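You operate a simulated robot arm through the tools that you are given. There is no shell and no other tool.

You are at the controls of a simulated robot arm. One attempt, no reset.

Task
Press the gem out of the green mould and rack it.
Fine: on the blue peg; the gem goes on the top tray of the white rack, pushed in again; the empty mould may stay on the peg; the other gems and moulds stay where they are, nothing spilt.

The check looks at the end state, three seconds after you hand in, the way a careful person would. Anything else that was tipped, shoved, dropped, spilled or broken makes it a failure.

Robot
A 7-joint arm with a two-finger parallel gripper, fixed in place. Base frame: the origin is on the floor under the middle of its stand, x ahead of it, y to its left, z up. Lengths are in cm, angles in degrees, forces in N, time in s.
It reaches about 114.7 cm from its shoulder. Its first joint turns from -166.0 to 166.0 degrees. Payload 3.43 kg.
The TCP is the grasp point between the finger pads, 3 cm short of the fingertips. In the tool frame z runs along the fingers and y along their closing line. The gripper opens to 9.4 cm. The fingers are 2.8 cm wide and 1 cm thick; the gripper's body (5 by 9.6 cm) begins 5.5 cm behind the TCP.
Orientation is that of the tool frame in the base frame, as a unit quaternion [x, y, z, w]. With the fingers straight down and closing along the base's y, the tool's x points along the base's -x, its y along +y and its z along -z.

Tools
- The arm moves only by the tool move_arm. Its argument "plan" is a list of rows, each a list of 7 numbers: the turn, a rotation vector about the tool's x, y, z in units of 90 degrees (1.0 is 90 degrees), then the shift along the tool's x, y, z in units of 150 mm (1.0 is 150 mm), then the gripper command, from -1 (fully open) to 1 (shut), values between in proportion. In form: [[wx, wy, wz, x, y, z, fingers], ...]. A call has 1 to 20 rows; each row is the pose to reach, as a shift and turn from the pose commanded when the call began, along the tool's axes at that moment. A call with a number of a shift or a turn outside -1 to 1 is refused whole. A row lasts 0.2 s, in which the tool goes at most 5 cm and 8.6 degrees; a call with a longer step from one row to the next is refused whole, and so is a gripper value outside its range. A pose out of reach is approached as far as the arm can. The call stops where the force on the tool passes 90 N (or 10 N more than at its start, if that is more) or the arm is blocked; 0.2 s more then pass. The fingers move at their own pace (about 4.5 cm/s each) and stop on an object; they squeeze with about 41 N. The grip force told is the motor's: it shows also when the fingers shut on nothing. Time passes only in rows, and 0.2 s behind the last, so rows that repeat a pose let the fingers close. The reply holds the time, the measured pose of the TCP, the force on the tool along the base axes, the opening and the grip force, in the units named above and with some noise, with the torque about the TCP (base axes, N m) and any sound that the robot's microphone picked up.
- Cameras (640 x 400 px; columns grow to the right, rows downward): "scene" is fixed at [4.77, 48.93, 165.95]; the picture's right is [-0.22, -0.98, 0.00], its down [-0.64, 0.15, -0.75] and it looks along [0.73, -0.17, -0.66] (base axes); focal length 266 px, centre (320, 200). "wrist" rides on the gripper at [7.6, 1.4, -10.2] in the tool frame; the picture's right is [-0.18, 0.98, 0.00], its down [-0.75, -0.14, -0.64] and it looks along [-0.63, -0.12, 0.77] (tool axes); focal length 243 px, centre (320, 200). There is no depth. A picture from a camera that has moved, and an enlarged one, comes with that camera's place and axes in the base frame and with its lens. The place of the scene camera against the robot may be out by one fixed shift of up to 1.8 cm in any direction.
- grab_frame(camera): a new picture of that camera. No time passes.
- inspect(camera, box): a new picture of the part [left, top, right, bottom] of that camera's present view, enlarged. No time passes.
- finish_job(): hands the job in; it is judged then, once.

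Nothing tells you positions but the pictures and the camera data. Unless the task says otherwise, let go and move clear before handing in.

The tools are called after "Call:" as name(argument=value, ...) on one line, values as JSON. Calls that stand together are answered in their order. move_arm: Moves the arm, as the interface text tells. Its arguments: {"type":"object","properties":{"plan":{"type":"array","items":{"type":"array","items":{"type":"number"}}}},"required":["plan"]} The other tools are called the same way: grab_frame (camera) takes a picture; inspect (camera, box) takes an enlarged picture of a part of a camera's view; finish_job () hands the job in.

At the start:

```text
clock: 0.0
ee_pos: [41.7, 19.95, 138.38]
tcp_rot: [0.0, 1.0, 0.0, 0.0]
force: [-0.2, 0.1, -1.2]
ft_torque: [0.01, 0.03, -0.01]
opening: 9.4
grip_force: 0.0
```

scene: 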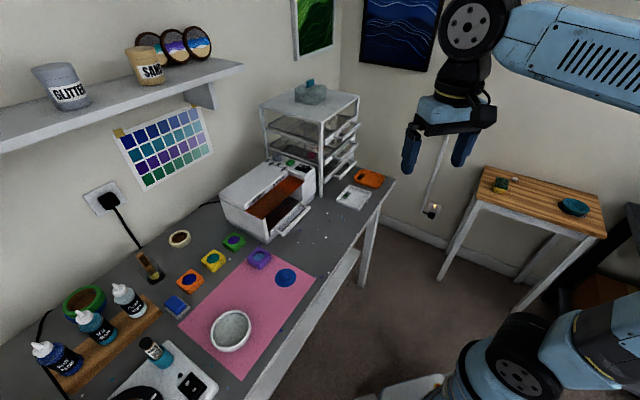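
wrist: 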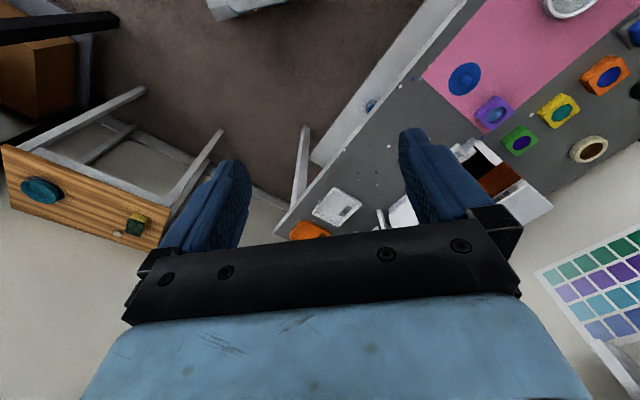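

I see a table with coloured moulds, a white rack with drawers, and a small side table. I'll look closer before moving anything.

Call:
inspect(camera="scene", box=[150, 200, 330, 320])

Call:
inspect(camera="scene", box=[240, 70, 400, 220])

Call:
inspect(camera="scene", box=[460, 150, 620, 250])

Call:
inspect(camera="wrist", box=[280, 50, 640, 260])

```text
3.33 times, centred on (240, 260) of scene
camera zoom: at [4.77, 48.93, 165.95], right [-0.22, -0.98, 0.0], down [-0.64, 0.15, -0.75], along [0.73, -0.17, -0.66], focal length 887 px, centre (587, 0)
```

zoom: 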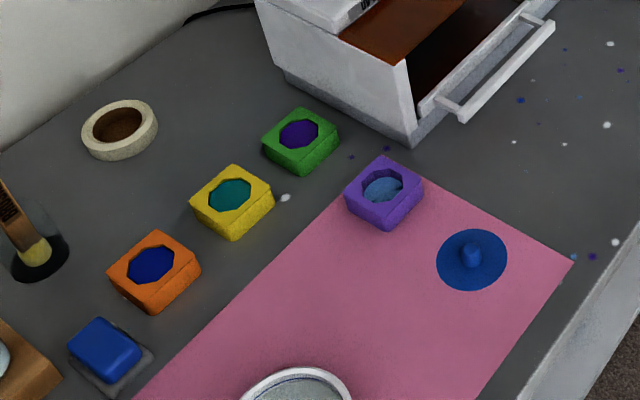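

```text
2.67 times, centred on (320, 145) of scene
camera zoom: at [4.77, 48.93, 165.95], right [-0.22, -0.98, 0.0], down [-0.64, 0.15, -0.75], along [0.73, -0.17, -0.66], focal length 710 px, centre (320, 347)
```

zoom: 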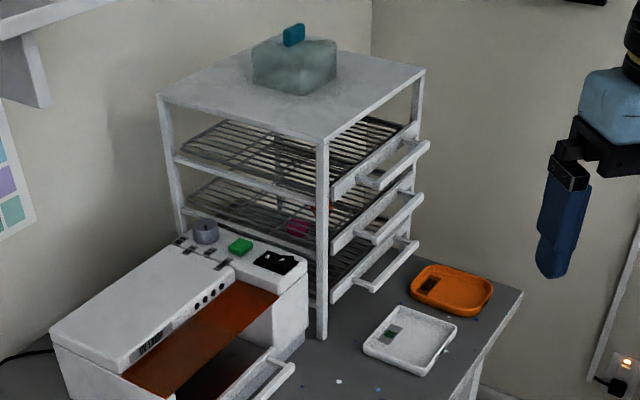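

```text
4.00 times, centred on (540, 200) of scene
camera zoom: at [4.77, 48.93, 165.95], right [-0.22, -0.98, 0.0], down [-0.64, 0.15, -0.75], along [0.73, -0.17, -0.66], focal length 1065 px, centre (-560, 200)
```

zoom: 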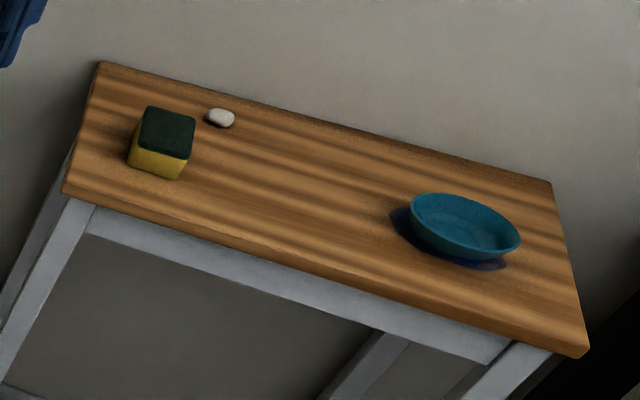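

```text
1.78 times, centred on (460, 155) of wrist
camera zoom: at [34.07, 21.26, 148.62], right [0.18, 0.98, 0.0], down [0.75, -0.14, 0.64], along [0.63, -0.12, -0.77], focal length 431 px, centre (71, 280)
```

zoom: 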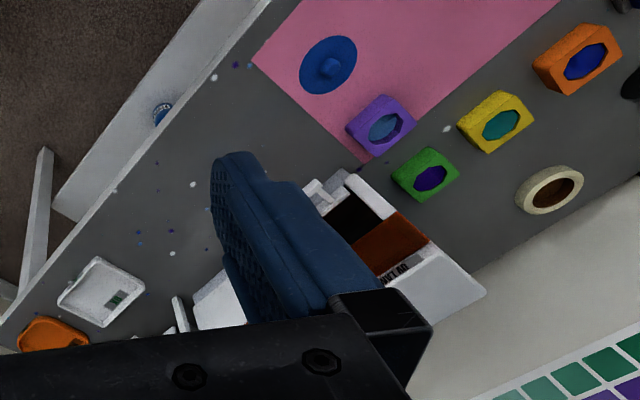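

The green mould (purple gem inside) is near (70, 65, 93.5) and the blue peg near (53, 49, 92.5). The rack faces the robot at about 45°. I'll turn the wrist and move it to get a better view.

Call:
move_arm(plan=[[0, 0, -0.083, 0, 0.166, 0, -1], [0, 0, -0.166, 0, 0.333, 0, -1], [0, 0, -0.25, 0, 0.5, 0, -1], [0, 0, -0.333, 0, 0.667, 0, -1], [0, 0, -0.416, 0, 0.833, 0, -1], [0, 0, -0.5, 0, 1.0, 0, -1]])

Call:
grab_frame(camera="wrist")

Call:
grab_frame(camera="scene")

```text
clock: 1.4
ee_pos: [41.67, 34.66, 138.37]
tcp_rot: [-0.383, 0.924, 0.0, -0.001]
force: [-0.2, -0.7, 0.7]
ft_torque: [0.03, -0.01, 0.0]
opening: 9.39
grip_force: 0.0
```

```text
taken
camera wrist: at [35.38, 30.22, 148.65], right [-0.57, 0.82, 0.0], down [0.63, 0.43, 0.64], along [0.53, 0.36, -0.77], focal length 243 px, centre (320, 200)
```

wrist: 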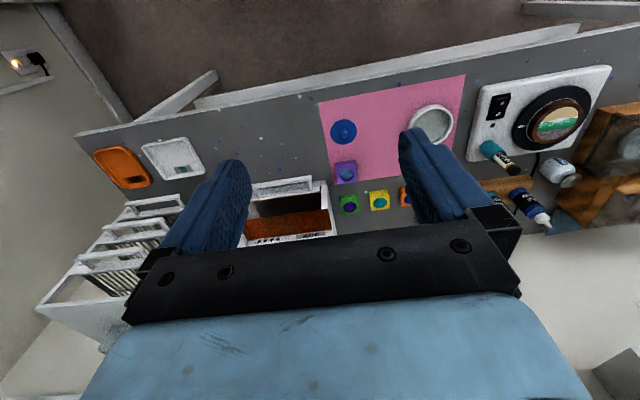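

```text
taken
```

scene: 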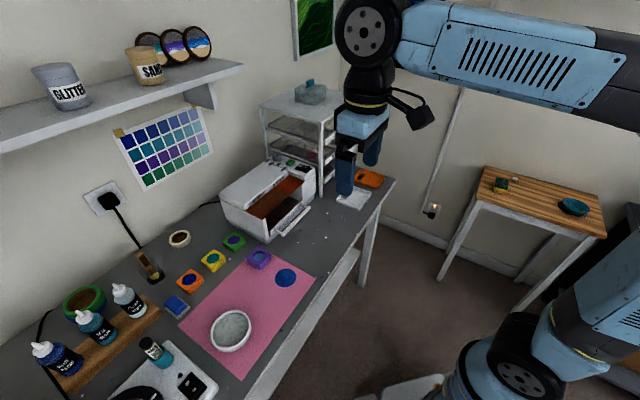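

The camera works well looking down. I'll enlarge the work area and the rack.

Call:
inspect(camera="wrist", box=[300, 90, 460, 220])

Call:
inspect(camera="wrist", box=[30, 130, 240, 330])

```text
3.08 times, centred on (380, 155) of wrist
camera zoom: at [35.38, 30.22, 148.65], right [-0.57, 0.82, 0.0], down [0.63, 0.43, 0.64], along [0.53, 0.36, -0.77], focal length 746 px, centre (135, 338)
```

zoom: 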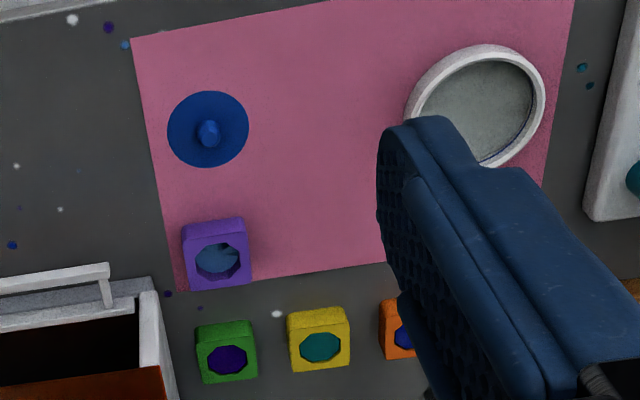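

```text
2.00 times, centred on (135, 230) of wrist
camera zoom: at [35.38, 30.22, 148.65], right [-0.57, 0.82, 0.0], down [0.63, 0.43, 0.64], along [0.53, 0.36, -0.77], focal length 485 px, centre (690, 140)
```

zoom: 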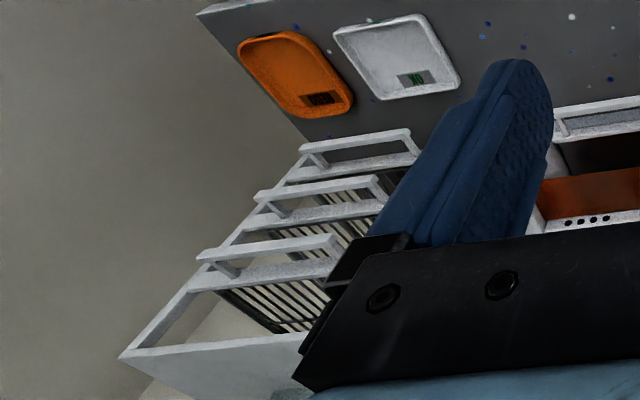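

The camera geometry agrees across views. I'll move closer above the green mould and peg to measure their size and height.

Call:
move_arm(plan=[[0, 0, 0, -0.2, 0, 0.2, -1], [0, 0, 0, -0.4, 0, 0.4, -1], [0, 0, 0, -0.6, 0, 0.6, -1], [0, 0, 0, -0.8, 0, 0.8, -1], [0, 0, 0, -1.0, 0, 1.0, -1]])

Call:
grab_frame(camera="wrist")

```text
clock: 2.6
ee_pos: [52.46, 45.48, 123.23]
tcp_rot: [-0.382, 0.924, 0.0, 0.0]
force: [0.1, -1.2, 0.6]
ft_torque: [0.05, -0.01, 0.0]
opening: 9.4
grip_force: 0.1
```

```text
taken
camera wrist: at [46.03, 41.14, 133.52], right [-0.56, 0.83, 0.0], down [0.63, 0.43, 0.64], along [0.53, 0.36, -0.77], focal length 243 px, centre (320, 200)
```

wrist: 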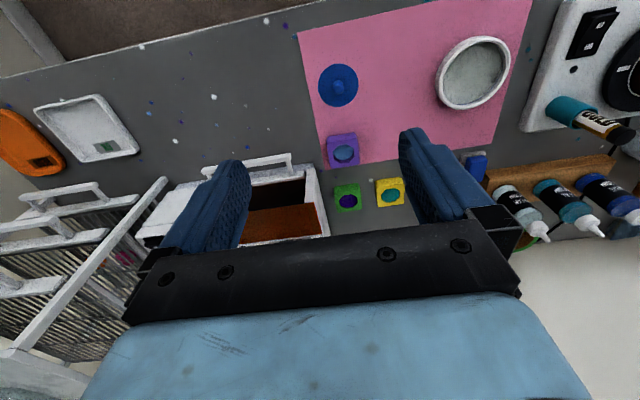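

Call:
inspect(camera="wrist", box=[300, 50, 410, 220])

Call:
inspect(camera="wrist", box=[300, 120, 420, 220])

Call:
inspect(camera="wrist", box=[0, 80, 240, 360])

```text
2.35 times, centred on (355, 135) of wrist
camera zoom: at [46.03, 41.14, 133.52], right [-0.56, 0.83, 0.0], down [0.63, 0.43, 0.64], along [0.53, 0.36, -0.77], focal length 571 px, centre (238, 353)
```

zoom: 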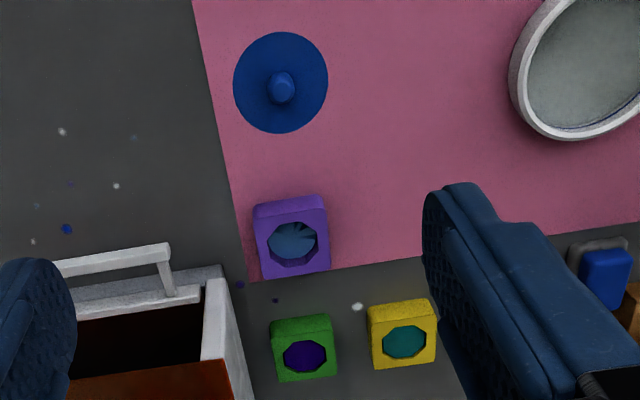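

```text
4.00 times, centred on (360, 170) of wrist
camera zoom: at [46.03, 41.14, 133.52], right [-0.56, 0.83, 0.0], down [0.63, 0.43, 0.64], along [0.53, 0.36, -0.77], focal length 970 px, centre (160, 320)
```

zoom: 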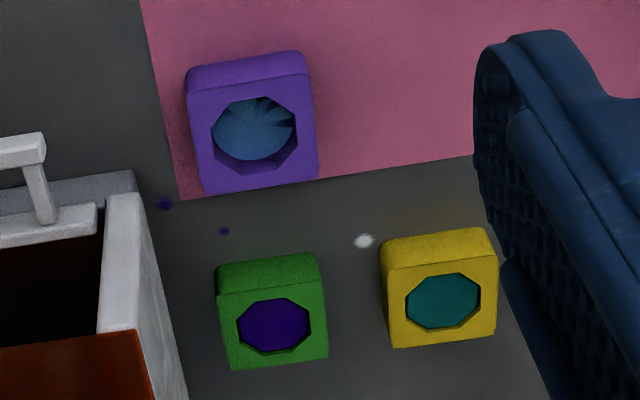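

```text
1.43 times, centred on (120, 220) of wrist
camera zoom: at [46.03, 41.14, 133.52], right [-0.56, 0.83, 0.0], down [0.63, 0.43, 0.64], along [0.53, 0.36, -0.77], focal length 347 px, centre (606, 171)
```

zoom: 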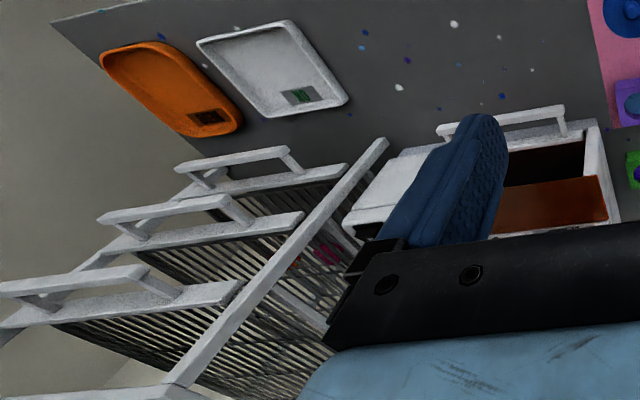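

The green mould is about 5.4 cm square and 2.4 cm high, centred near (70.4, 65.5) and aligned with the table, which is at about z = 91. The lamp and yellow mould are close on either side, so I'll turn the gripper to close along the table's depth. That needs a quarter turn and a lower height.

Call:
move_arm(plan=[[0, 0, 0.09, -0.05, 0, 0.08, -1], [0, 0, 0.18, -0.1, 0, 0.16, -1], [0, 0, 0.27, -0.15, 0, 0.24, -1], [0, 0, 0.36, -0.2, 0, 0.32, -1], [0, 0, 0.45, -0.25, 0, 0.4, -1], [0, 0, 0.54, -0.3, 0, 0.48, -1], [0, 0, 0.63, -0.35, 0, 0.56, -1], [0, 0, 0.72, -0.4, 0, 0.64, -1], [0, 0, 0.81, -0.45, 0, 0.72, -1], [0, 0, 0.9, -0.5, 0, 0.8, -1], [0, 0, 0.95, -0.55, 0, 0.85, -1], [0, 0, 1.0, -0.6, 0, 0.9, -1]])

Call:
grab_frame(camera="wrist")

Call:
grab_frame(camera="scene")

```text
clock: 5.2
ee_pos: [58.59, 51.82, 109.85]
tcp_rot: [0.384, 0.923, -0.001, -0.001]
force: [-0.4, -0.1, -0.2]
ft_torque: [0.02, -0.03, -0.04]
opening: 9.41
grip_force: 0.1
```

```text
taken
camera wrist: at [54.29, 58.25, 120.19], right [0.83, 0.56, 0.0], down [0.43, -0.63, 0.64], along [0.36, -0.53, -0.77], focal length 243 px, centre (320, 200)
```

wrist: 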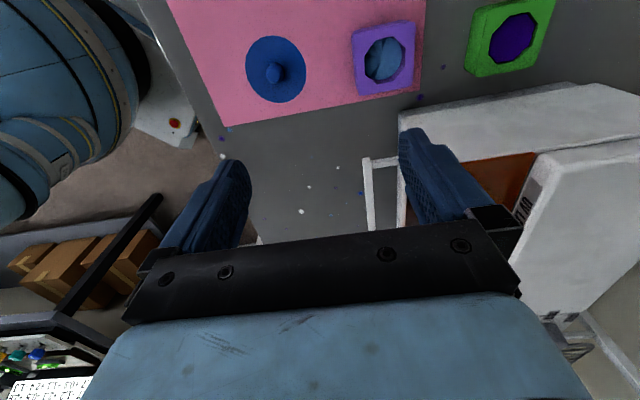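

```text
taken
```

scene: 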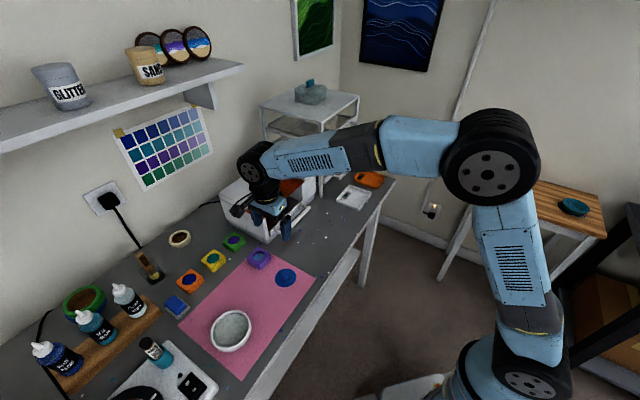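

Call:
inspect(camera="wrist", box=[440, 0, 580, 100])

Call:
inspect(camera="wrist", box=[230, 10, 430, 130])

```text
4.00 times, centred on (510, 50) of wrist
camera zoom: at [54.29, 58.25, 120.19], right [0.83, 0.56, 0.0], down [0.43, -0.63, 0.64], along [0.36, -0.53, -0.77], focal length 970 px, centre (-440, 800)
```

zoom: 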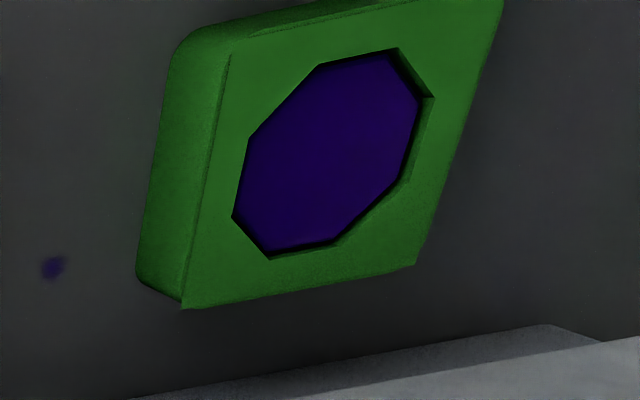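

```text
3.20 times, centred on (330, 70) of wrist
camera zoom: at [54.29, 58.25, 120.19], right [0.83, 0.56, 0.0], down [0.43, -0.63, 0.64], along [0.36, -0.53, -0.77], focal length 776 px, centre (288, 616)
```

zoom: 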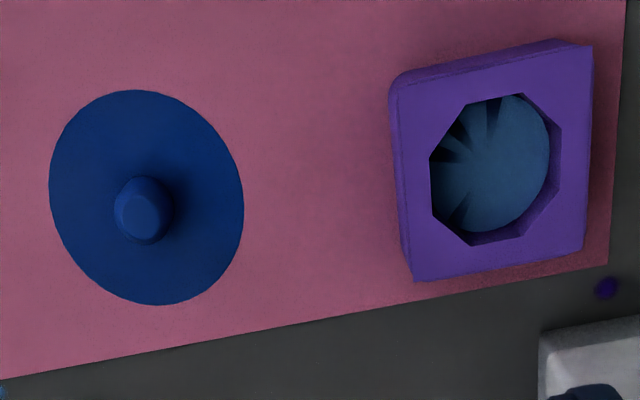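

The views agree: mould top at about z = 93 and centre at about (70.9, 65.9). I'll go forward over it, staying above everything.

Call:
move_arm(plan=[[0, 0, 0, 0.015, 0.25, 0.1, -0.7], [0, 0, 0, 0.03, 0.5, 0.2, -0.7], [0, 0, 0, 0.045, 0.75, 0.3, -0.7], [0, 0, 0, 0.06, 0.98, 0.35, -0.7]])

Call:
grab_frame(camera="wrist")

Call:
grab_frame(camera="scene")

```text
clock: 6.2
ee_pos: [68.41, 62.81, 104.44]
tcp_rot: [0.384, 0.923, 0.0, 0.0]
force: [-0.3, -0.7, 0.4]
ft_torque: [0.04, -0.01, 0.01]
opening: 7.97
grip_force: 0.1
```

```text
taken
camera wrist: at [64.1, 69.17, 114.79], right [0.83, 0.56, 0.0], down [0.43, -0.63, 0.64], along [0.36, -0.53, -0.77], focal length 243 px, centre (320, 200)
```

wrist: 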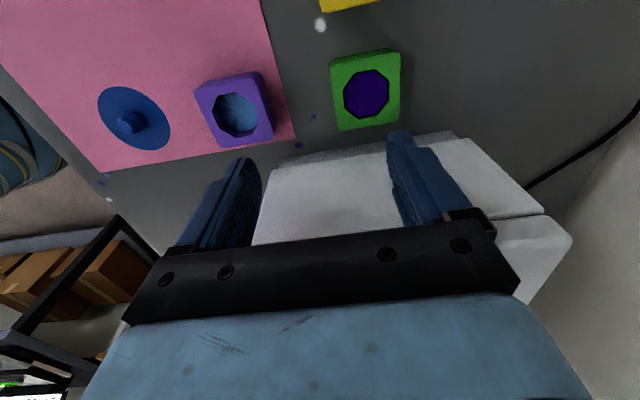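

```text
taken
```

scene: 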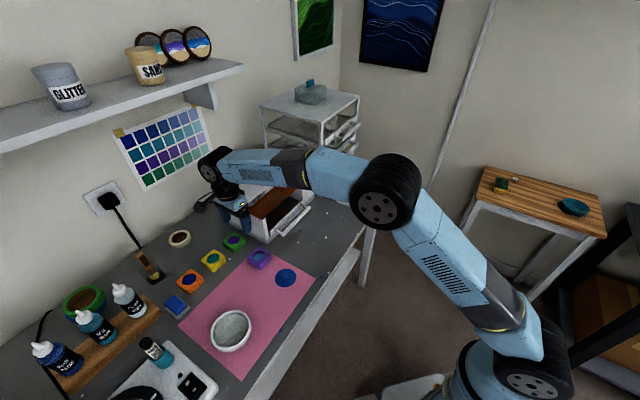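

Call:
inspect(camera="wrist", box=[310, 30, 430, 150])

Call:
inspect(camera="wrist", box=[80, 60, 300, 180])

```text
3.33 times, centred on (370, 90) of wrist
camera zoom: at [64.1, 69.17, 114.79], right [0.83, 0.56, 0.0], down [0.43, -0.63, 0.64], along [0.36, -0.53, -0.77], focal length 809 px, centre (153, 567)
```

zoom: 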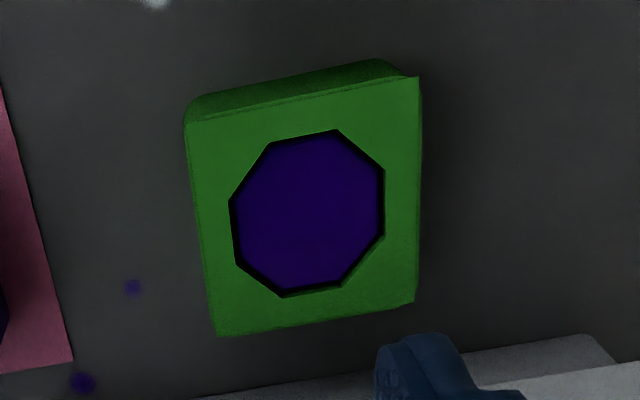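

```text
2.91 times, centred on (190, 120) of wrist
camera zoom: at [64.1, 69.17, 114.79], right [0.83, 0.56, 0.0], down [0.43, -0.63, 0.64], along [0.36, -0.53, -0.77], focal length 706 px, centre (698, 433)
```

zoom: 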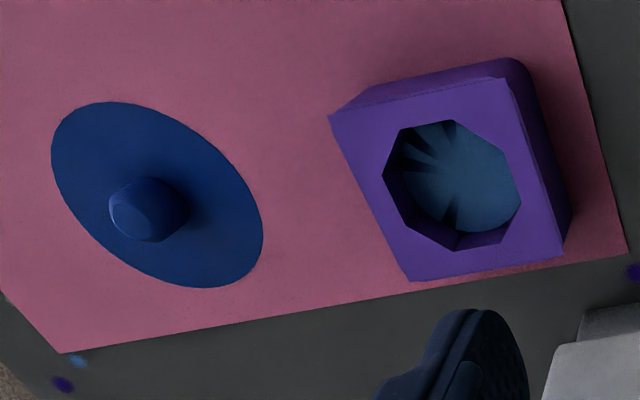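

Refined estimate: green mould centre (71.1, 66.05), top between about z = 92.4 and 93. I'll bring the fingers over it, with the tips still above the top face.

Call:
move_arm(plan=[[0, 0, 0, 0.01, 0.14, 0.2, -0.7], [0, 0, 0, 0.02, 0.272, 0.442, -0.7], [0, 0, 0, 0.02, 0.272, 0.442, -0.7]])

Call:
grab_frame(camera="wrist")

Call:
inspect(camera="wrist", box=[180, 60, 480, 240])

Call:
inspect(camera="scene", box=[180, 140, 320, 260])

```text
clock: 7.0
ee_pos: [71.0, 66.11, 97.82]
tcp_rot: [0.383, 0.924, 0.0, 0.001]
force: [-0.1, -1.5, -0.4]
ft_torque: [0.0, -0.04, -0.02]
opening: 7.96
grip_force: 0.1
```

```text
taken
camera wrist: at [66.69, 72.47, 108.03], right [0.83, 0.56, 0.0], down [0.43, -0.63, 0.64], along [0.36, -0.53, -0.77], focal length 243 px, centre (320, 200)
```

wrist: 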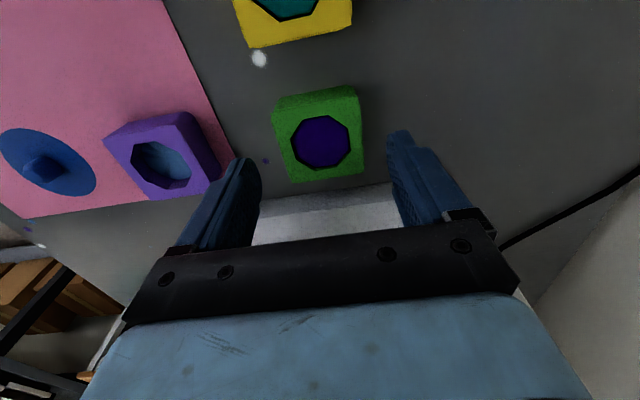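

```text
2.13 times, centred on (330, 150) of wrist
camera zoom: at [66.69, 72.47, 108.03], right [0.83, 0.56, 0.0], down [0.43, -0.63, 0.64], along [0.36, -0.53, -0.77], focal length 518 px, centre (299, 307)
```

zoom: 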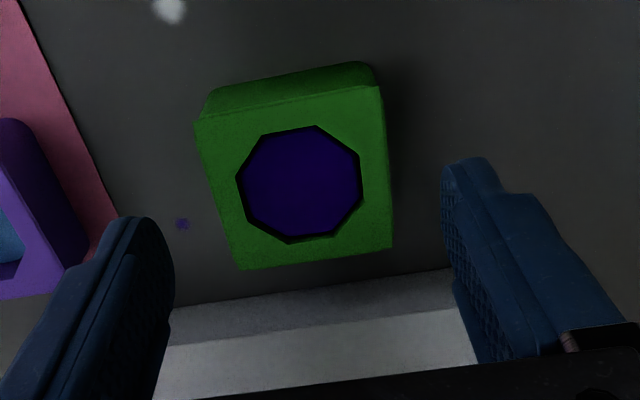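

```text
3.33 times, centred on (250, 200) of scene
camera zoom: at [4.77, 48.93, 165.95], right [-0.22, -0.98, 0.0], down [-0.64, 0.15, -0.75], along [0.73, -0.17, -0.66], focal length 887 px, centre (553, 200)
```

zoom: 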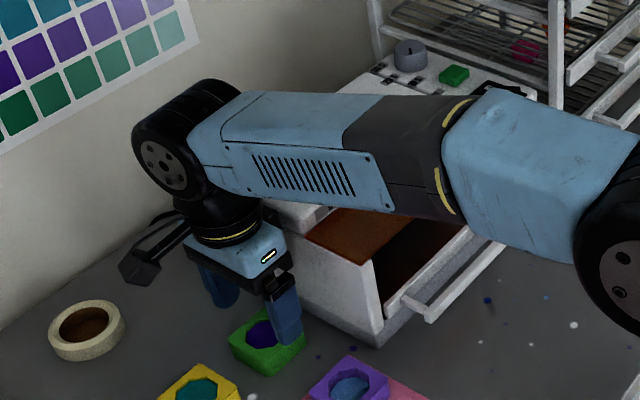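

The fingers straddle the mould and it is centred between them. I'll descend so the tips sit just above the mould's base, then close.

Call:
move_arm(plan=[[0, 0, 0, -0.008, 0.005, 0.13, -0.7], [0, 0, 0, -0.008, 0.005, 0.267, -0.7], [0, 0, 0, -0.008, 0.005, 0.267, -0.7], [0, 0, 0, -0.008, 0.005, 0.267, 0], [0, 0, 0, -0.008, 0.005, 0.267, 1], [0, 0, 0, -0.008, 0.005, 0.267, 1], [0, 0, 0, -0.008, 0.005, 0.267, 1]])

Call:
inspect(camera="wrist", box=[180, 60, 480, 240])

Call:
inspect(camera="scene", box=[180, 180, 300, 280])

```text
clock: 8.6
ee_pos: [71.02, 65.99, 94.14]
tcp_rot: [0.383, 0.924, -0.001, -0.001]
force: [0.6, -0.7, 0.0]
ft_torque: [-0.01, -0.03, 0.02]
opening: 5.69
grip_force: 40.6
```

```text
2.13 times, centred on (330, 150) of wrist
camera zoom: at [66.69, 72.34, 104.32], right [0.83, 0.56, 0.0], down [0.43, -0.63, 0.64], along [0.36, -0.53, -0.77], focal length 518 px, centre (299, 307)
```

zoom: 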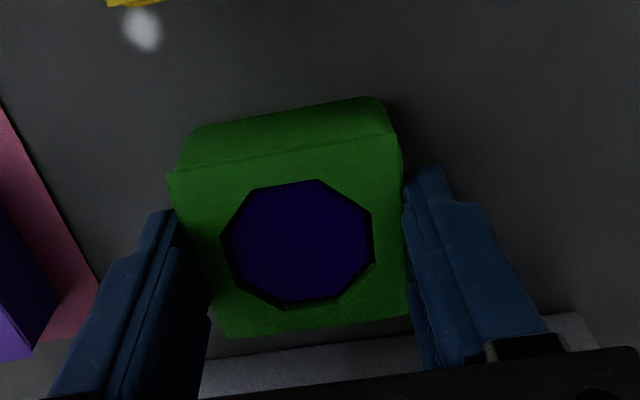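

```text
4.00 times, centred on (240, 230) of scene
camera zoom: at [4.77, 48.93, 165.95], right [-0.22, -0.98, 0.0], down [-0.64, 0.15, -0.75], along [0.73, -0.17, -0.66], focal length 1065 px, centre (640, 80)
```

zoom: 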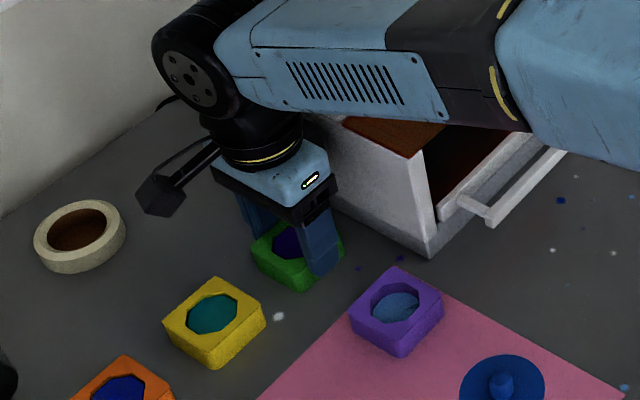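

The mould is gripped (5.7 cm wide, 41 N). I'll take a slightly deeper hold for the pressing, then lift straight up slowly.

Call:
move_arm(plan=[[0, 0, 0, 0, 0, 0, -0.4], [0, 0, 0, 0, 0, 0, -0.4], [0, 0, 0, 0, 0, 0.027, -0.4], [0, 0, 0, 0, 0, 0.027, -0.4], [0, 0, 0, 0, 0, 0.027, 1], [0, 0, 0, 0, 0, 0.027, 1], [0, 0, 0, 0, 0, 0.027, 1], [0, 0, 0, 0, 0, 0.027, 1]])

Call:
inspect(camera="wrist", box=[180, 60, 480, 240])

```text
clock: 10.4
ee_pos: [70.96, 65.95, 93.55]
tcp_rot: [0.383, 0.924, 0.0, 0.0]
force: [0.1, 0.8, 0.8]
ft_torque: [0.01, -0.07, 0.01]
opening: 5.66
grip_force: 40.8
```

```text
2.13 times, centred on (330, 150) of wrist
camera zoom: at [66.77, 72.25, 103.94], right [0.83, 0.56, 0.0], down [0.43, -0.63, 0.64], along [0.36, -0.53, -0.77], focal length 518 px, centre (299, 307)
```

zoom: 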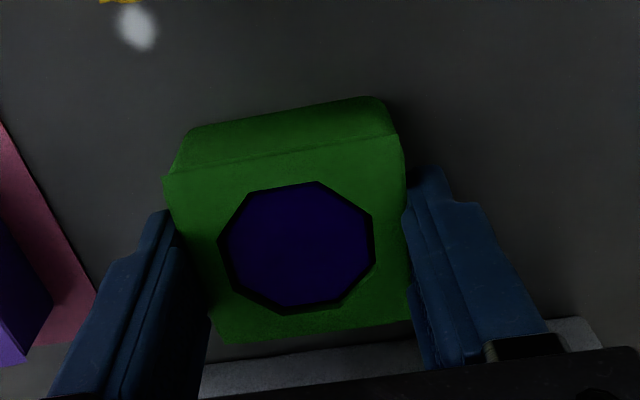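

Grip is firm and even. Lifting straight up now.

Call:
move_arm(plan=[[0, 0, 0, 0, 0, -0.05, 1], [0, 0, 0, 0, 0, -0.13, 1], [0, 0, 0, 0, 0, -0.23, 1], [0, 0, 0, 0, 0, -0.35, 1], [0, 0, 0, 0, 0, -0.47, 1], [0, 0, 0, 0, 0, -0.6, 1]])

Call:
grab_frame(camera="wrist")

Call:
inspect(camera="scene", box=[180, 160, 320, 280])

```text
clock: 11.8
ee_pos: [71.21, 65.87, 102.44]
tcp_rot: [0.383, 0.924, -0.001, -0.001]
force: [-0.3, -0.7, -0.7]
ft_torque: [-0.01, -0.02, 0.02]
opening: 5.7
grip_force: 41.1
```

```text
taken
camera wrist: at [66.92, 72.16, 112.81], right [0.83, 0.56, 0.0], down [0.43, -0.63, 0.64], along [0.36, -0.53, -0.77], focal length 243 px, centre (320, 200)
```

wrist: 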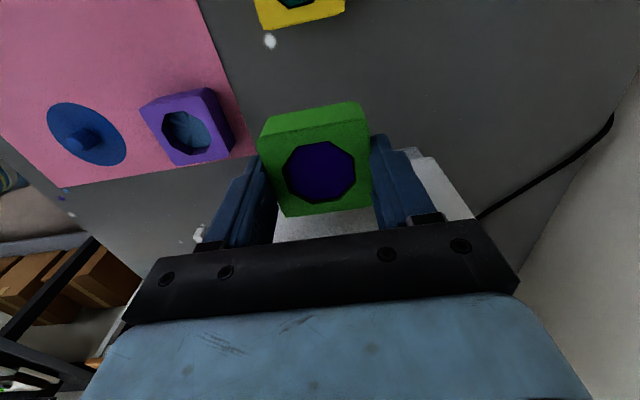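

```text
3.33 times, centred on (250, 220) of scene
camera zoom: at [4.77, 48.93, 165.95], right [-0.22, -0.98, 0.0], down [-0.64, 0.15, -0.75], along [0.73, -0.17, -0.66], focal length 887 px, centre (553, 133)
```

zoom: 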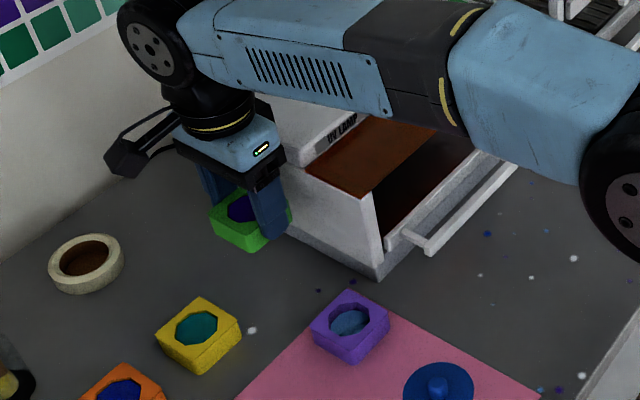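

The mould and its gem came up cleanly. I'll carry it towards the peg.

Call:
move_arm(plan=[[0, 0, 0, 0.01, -0.1, -0.06, 1], [0, 0, 0, 0.02, -0.25, -0.12, 1], [0, 0, 0, 0.03, -0.45, -0.18, 1], [0, 0, 0, 0.04, -0.65, -0.24, 1], [0, 0, 0, 0.05, -0.85, -0.3, 1], [0, 0, 0, 0.055, -1.0, -0.3, 1]])

Call:
grab_frame(camera="wrist")

```text
clock: 13.2
ee_pos: [59.83, 55.72, 107.1]
tcp_rot: [0.382, 0.924, 0.0, 0.001]
force: [0.5, 0.2, -0.6]
ft_torque: [-0.01, -0.01, 0.01]
opening: 5.66
grip_force: 41.3
```

```text
taken
camera wrist: at [55.6, 62.03, 117.38], right [0.83, 0.56, 0.0], down [0.43, -0.63, 0.64], along [0.36, -0.53, -0.77], focal length 243 px, centre (320, 200)
```

wrist: 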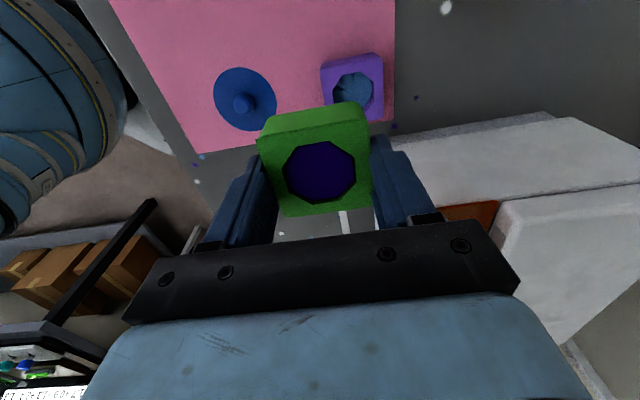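

Call:
inspect(camera="wrist", box=[190, 40, 300, 150])

Call:
move_arm(plan=[[0, 0, 0, 0.0, -0.15, 0, 1], [0, 0, 0, 0, -0.3, 0, 1], [0, 0, 0, 0, -0.45, 0, 1], [0, 0, 0, 0, -0.53, 0, 1], [0, 0, 0, 0, -0.53, 0, 1], [0, 0, 0, 0, -0.53, 0, 1]])

Call:
grab_frame(camera="wrist")

Call:
inspect(camera="wrist", box=[250, 20, 410, 140])

```text
3.64 times, centred on (245, 95) of wrist
camera zoom: at [55.6, 62.03, 117.38], right [0.83, 0.56, 0.0], down [0.43, -0.63, 0.64], along [0.36, -0.53, -0.77], focal length 882 px, centre (593, 582)
```

zoom: 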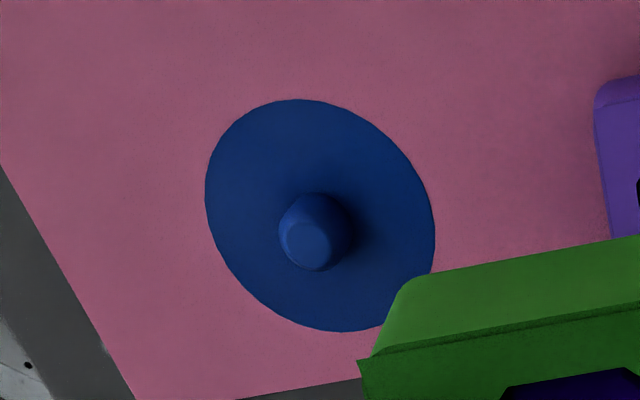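

```text
clock: 14.6
ee_pos: [54.23, 50.35, 106.9]
tcp_rot: [0.382, 0.924, -0.001, 0.0]
force: [0.1, 0.4, -1.1]
ft_torque: [0.01, -0.01, 0.0]
opening: 5.68
grip_force: 40.4
```

```text
taken
camera wrist: at [50.01, 56.68, 117.22], right [0.83, 0.56, 0.0], down [0.43, -0.63, 0.64], along [0.36, -0.53, -0.77], focal length 243 px, centre (320, 200)
```

wrist: 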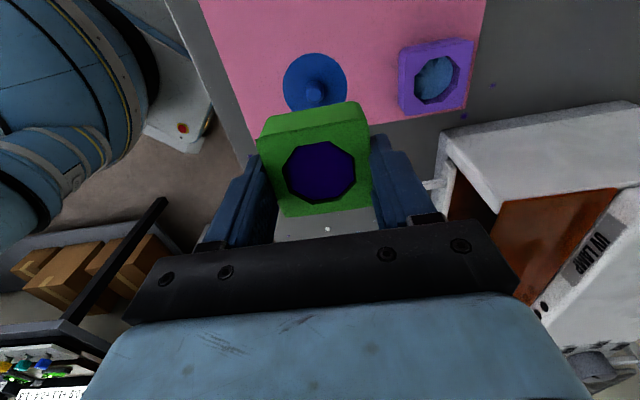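

```text
3.33 times, centred on (330, 80) of wrist
camera zoom: at [50.01, 56.68, 117.22], right [0.83, 0.56, 0.0], down [0.43, -0.63, 0.64], along [0.36, -0.53, -0.77], focal length 809 px, centre (287, 600)
```

zoom: 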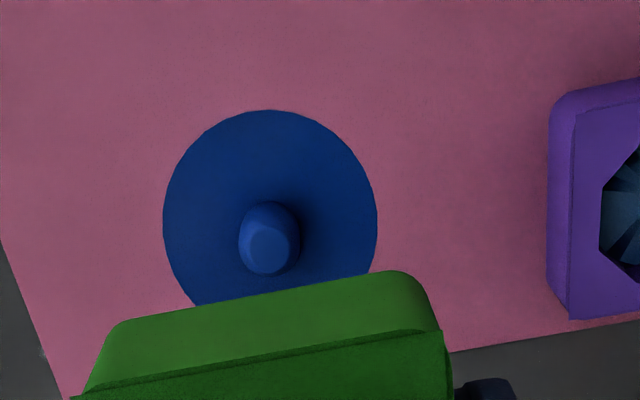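

The peg is about 0.4 cm to one side of the point under the hand, so I'll correct for that. Then I'll lower the mould to just above the peg and check from the scene camera.

Call:
move_arm(plan=[[0, 0, 0, 0.025, -0.022, 0.15, 1], [0, 0, 0, 0.025, -0.022, 0.35, 1], [0, 0, 0, 0.025, -0.022, 0.5, 1], [0, 0, 0, 0.025, -0.022, 0.6, 1], [0, 0, 0, 0.025, -0.022, 0.6, 1]])

Call:
inspect(camera="scene", box=[230, 210, 350, 310])

Call:
inspect(camera="wrist", box=[200, 40, 440, 220])

```text
clock: 15.8
ee_pos: [53.69, 50.17, 97.97]
tcp_rot: [0.384, 0.923, 0.0, 0.0]
force: [-0.7, -0.7, -0.5]
ft_torque: [-0.01, -0.01, 0.03]
opening: 5.66
grip_force: 40.6
```

```text
4.00 times, centred on (290, 260) of scene
camera zoom: at [4.77, 48.93, 165.95], right [-0.22, -0.98, 0.0], down [-0.64, 0.15, -0.75], along [0.73, -0.17, -0.66], focal length 1065 px, centre (440, -40)
```

zoom: 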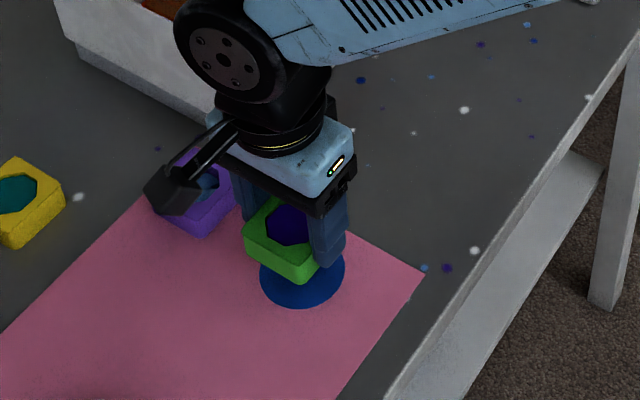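

```text
2.22 times, centred on (320, 130) of wrist
camera zoom: at [49.4, 56.67, 108.17], right [0.83, 0.56, 0.0], down [0.43, -0.63, 0.64], along [0.36, -0.53, -0.77], focal length 539 px, centre (320, 356)
```

zoom: 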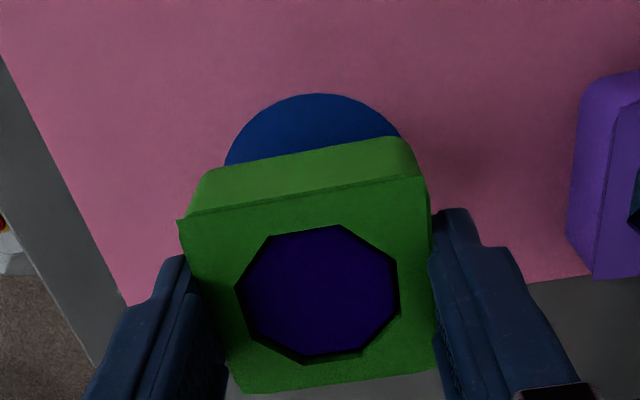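

Call:
inspect(camera="scene", box=[270, 235, 330, 285])

```text
8.00 times, centred on (300, 260) of scene
camera zoom: at [4.77, 48.93, 165.95], right [-0.22, -0.98, 0.0], down [-0.64, 0.15, -0.75], along [0.73, -0.17, -0.66], focal length 2129 px, centre (480, -280)
```

zoom: 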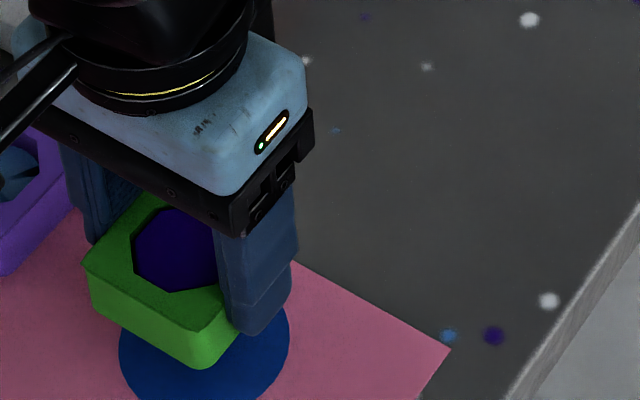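

The disc outline puts the peg almost exactly under the mould's hole. I'll go down in small steps and watch the force.

Call:
move_arm(plan=[[0, 0, 0, -0.006, 0.004, 0.03, 1], [0, 0, 0, -0.006, 0.004, 0.06, 1], [0, 0, 0, -0.006, 0.004, 0.09, 1], [0, 0, 0, -0.006, 0.004, 0.11, 1], [0, 0, 0, -0.006, 0.004, 0.13, 1], [0, 0, 0, -0.006, 0.004, 0.145, 1]])

Call:
inspect(camera="scene", box=[270, 235, 330, 285])

Call:
inspect(camera="wrist", box=[200, 40, 440, 220])

```text
clock: 17.2
ee_pos: [54.05, 50.31, 95.73]
tcp_rot: [0.382, 0.924, -0.001, -0.001]
force: [0.1, -0.6, -0.9]
ft_torque: [-0.01, -0.02, -0.01]
opening: 5.68
grip_force: 41.2
```

```text
8.00 times, centred on (300, 260) of scene
camera zoom: at [4.77, 48.93, 165.95], right [-0.22, -0.98, 0.0], down [-0.64, 0.15, -0.75], along [0.73, -0.17, -0.66], focal length 2129 px, centre (480, -280)
```

zoom: 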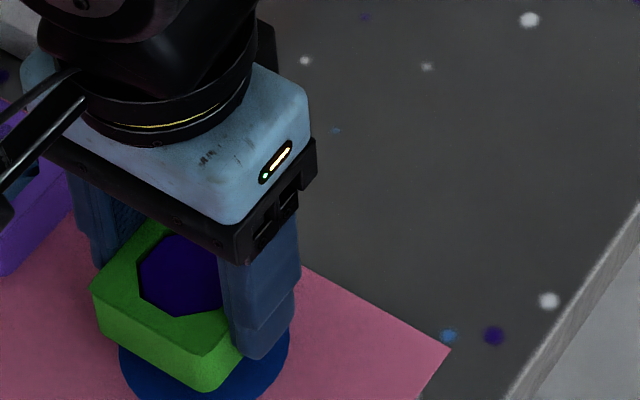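

```text
2.22 times, centred on (320, 130) of wrist
camera zoom: at [49.69, 56.63, 106.13], right [0.83, 0.56, 0.0], down [0.43, -0.63, 0.64], along [0.36, -0.53, -0.77], focal length 539 px, centre (320, 356)
```

zoom: 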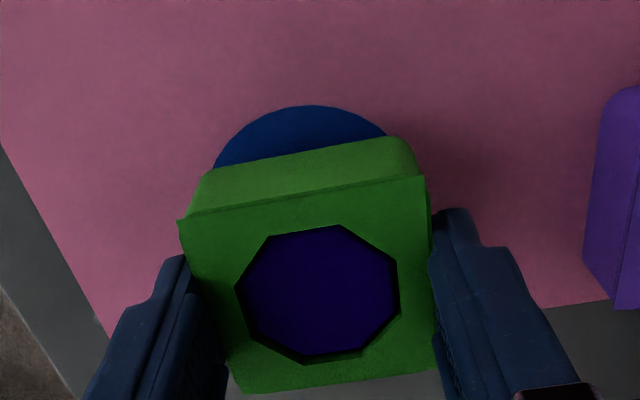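

No contact yet, and it still lines up. Continuing down onto the peg.

Call:
move_arm(plan=[[0, 0, 0, 0, 0, 0.015, 1], [0, 0, 0, 0, 0, 0.03, 1], [0, 0, 0, 0, 0, 0.045, 1], [0, 0, 0, 0, 0, 0.06, 1]])

Call:
inspect(camera="wrist", box=[200, 40, 440, 220])

Call:
inspect(camera="scene", box=[270, 235, 330, 285])

```text
clock: 18.2
ee_pos: [54.02, 50.35, 94.99]
tcp_rot: [0.383, 0.924, 0.0, 0.0]
force: [-1.2, -2.1, 6.3]
ft_torque: [-0.1, 0.09, -0.02]
opening: 5.67
grip_force: 40.8
```

```text
2.22 times, centred on (320, 130) of wrist
camera zoom: at [49.67, 56.68, 105.3], right [0.83, 0.56, 0.0], down [0.43, -0.63, 0.64], along [0.36, -0.53, -0.77], focal length 539 px, centre (320, 356)
```

zoom: 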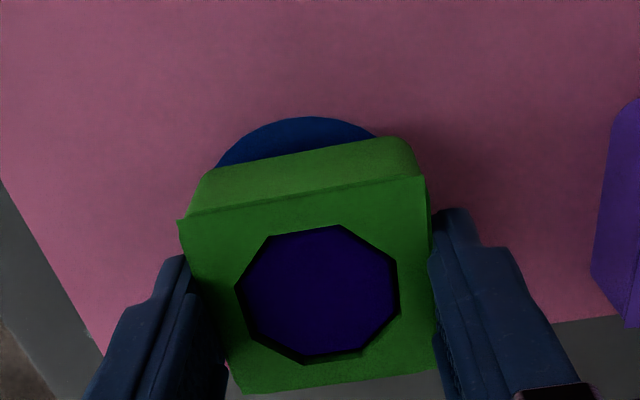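

```text
8.00 times, centred on (300, 260) of scene
camera zoom: at [4.77, 48.93, 165.95], right [-0.22, -0.98, 0.0], down [-0.64, 0.15, -0.75], along [0.73, -0.17, -0.66], focal length 2129 px, centre (480, -280)
```

zoom: 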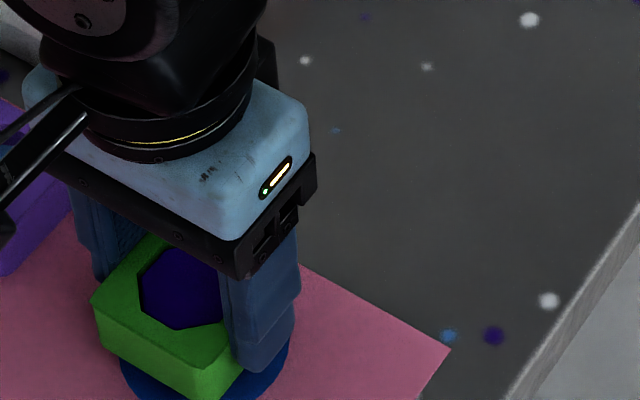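

First contact, 6 N upward at TCP z ≈ 95: the peg is touching inside the mould. I'll press on gradually and watch the force and torque.

Call:
move_arm(plan=[[0, 0, 0, 0, 0, 0.01, 1], [0, 0, 0, 0, 0, 0.02, 1], [0, 0, 0, 0, 0, 0.02, 1]])

Call:
inspect(camera="wrist", box=[200, 40, 440, 220])

```text
clock: 19.0
ee_pos: [53.9, 50.23, 94.7]
tcp_rot: [0.383, 0.924, -0.001, 0.0]
force: [0.3, 0.3, -0.7]
ft_torque: [0.0, -0.01, -0.03]
opening: 5.68
grip_force: 40.9
```

```text
2.22 times, centred on (320, 130) of wrist
camera zoom: at [49.65, 56.66, 104.98], right [0.83, 0.56, 0.0], down [0.43, -0.63, 0.64], along [0.36, -0.53, -0.77], focal length 539 px, centre (320, 356)
```

zoom: 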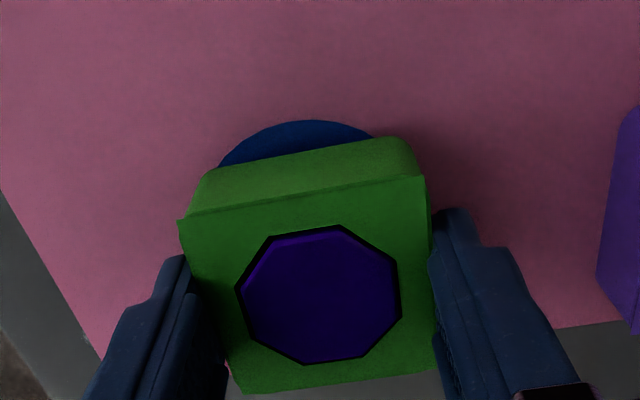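

The gem has broken free: the force dropped and it is starting to rise above the mould's face. I'll keep pressing until the mould seats on the base.

Call:
move_arm(plan=[[0, 0, 0, 0, 0, 0.015, 1], [0, 0, 0, 0, 0, 0.03, 1], [0, 0, 0, 0, 0, 0.03, 1]])

Call:
inspect(camera="wrist", box=[200, 40, 440, 220])

Call:
inspect(camera="scene", box=[270, 235, 330, 285])

```text
clock: 19.8
ee_pos: [53.98, 50.35, 94.15]
tcp_rot: [0.383, 0.924, 0.0, 0.0]
force: [-1.4, -1.0, -0.5]
ft_torque: [-0.09, 0.08, 0.0]
opening: 5.65
grip_force: 41.1
```

```text
2.22 times, centred on (320, 130) of wrist
camera zoom: at [49.65, 56.7, 104.53], right [0.83, 0.56, 0.0], down [0.43, -0.63, 0.64], along [0.36, -0.53, -0.77], focal length 539 px, centre (320, 356)
```

zoom: 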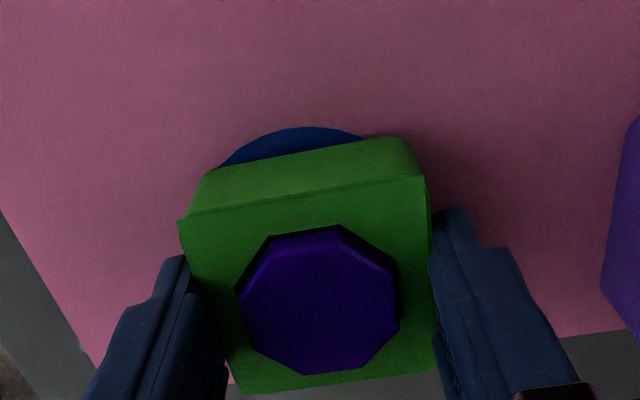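

```text
8.00 times, centred on (300, 260) of scene
camera zoom: at [4.77, 48.93, 165.95], right [-0.22, -0.98, 0.0], down [-0.64, 0.15, -0.75], along [0.73, -0.17, -0.66], focal length 2129 px, centre (480, -280)
```

zoom: 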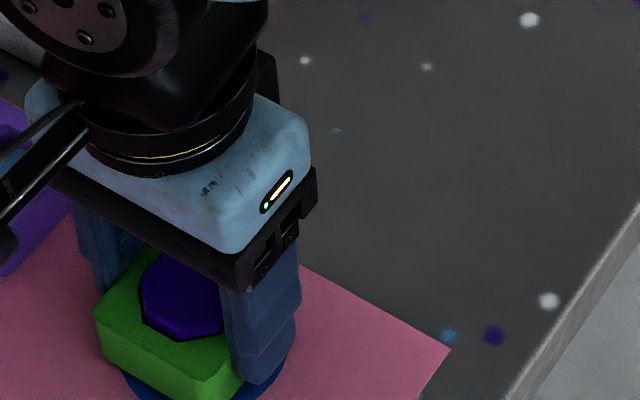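

The gem is rising nicely out of the mould. There is a slight side load towards the robot, so I'll ease that way by 1 mm while finishing the press.

Call:
move_arm(plan=[[0, 0, 0, 0, -0.007, 0.0, 1], [0, 0, 0, 0, -0.007, 0.015, 1], [0, 0, 0, 0, -0.007, 0.025, 1], [0, 0, 0, 0, -0.007, 0.025, 1]])

Call:
inspect(camera="wrist", box=[200, 40, 440, 220])

Call:
inspect(camera="scene", box=[270, 235, 330, 285])

```text
clock: 20.8
ee_pos: [53.89, 50.25, 93.86]
tcp_rot: [0.382, 0.924, 0.001, 0.0]
force: [0.6, 0.4, -0.6]
ft_torque: [0.01, -0.02, -0.05]
opening: 5.67
grip_force: 40.8
```

```text
2.22 times, centred on (320, 130) of wrist
camera zoom: at [49.59, 56.63, 104.18], right [0.83, 0.56, 0.0], down [0.43, -0.63, 0.64], along [0.36, -0.53, -0.77], focal length 539 px, centre (320, 356)
```

zoom: 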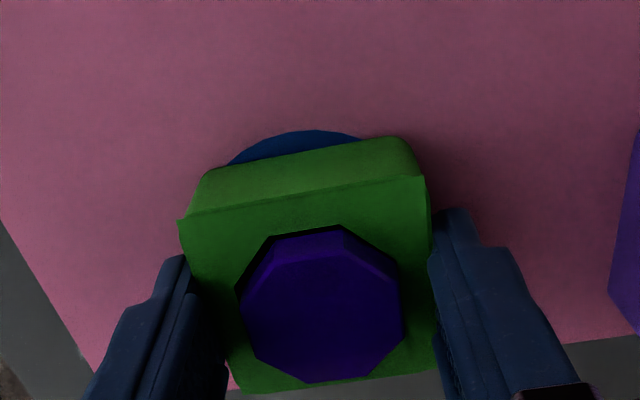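

```text
8.00 times, centred on (300, 260) of scene
camera zoom: at [4.77, 48.93, 165.95], right [-0.22, -0.98, 0.0], down [-0.64, 0.15, -0.75], along [0.73, -0.17, -0.66], focal length 2129 px, centre (480, -280)
```

zoom: 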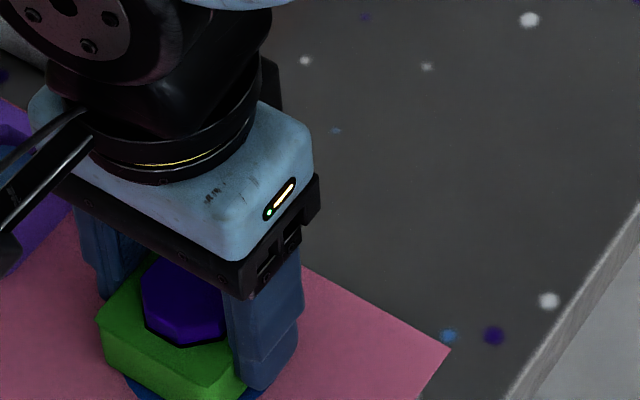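

Side load is gone. I'll continue down until the mould touches the disc.

Call:
move_arm(plan=[[0, 0, 0, 0, 0, 0.008, 1], [0, 0, 0, 0, 0, 0.016, 1], [0, 0, 0, 0, 0, 0.024, 1], [0, 0, 0, 0, 0, 0.024, 1]])

Call:
inspect(camera="wrist", box=[200, 40, 440, 220])

```text
clock: 21.8
ee_pos: [53.77, 50.23, 93.72]
tcp_rot: [0.382, 0.924, 0.001, 0.001]
force: [1.3, 2.5, 18.6]
ft_torque: [-0.19, 0.24, -0.04]
opening: 5.68
grip_force: 41.0
```

```text
2.22 times, centred on (320, 130) of wrist
camera zoom: at [49.55, 56.6, 103.94], right [0.83, 0.56, 0.0], down [0.43, -0.63, 0.64], along [0.36, -0.53, -0.77], focal length 539 px, centre (320, 356)
```

zoom: 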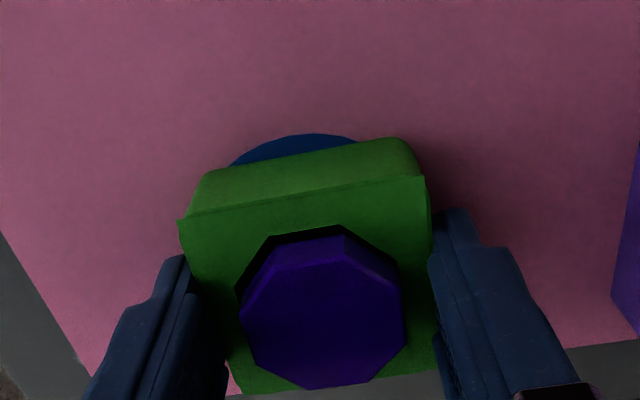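

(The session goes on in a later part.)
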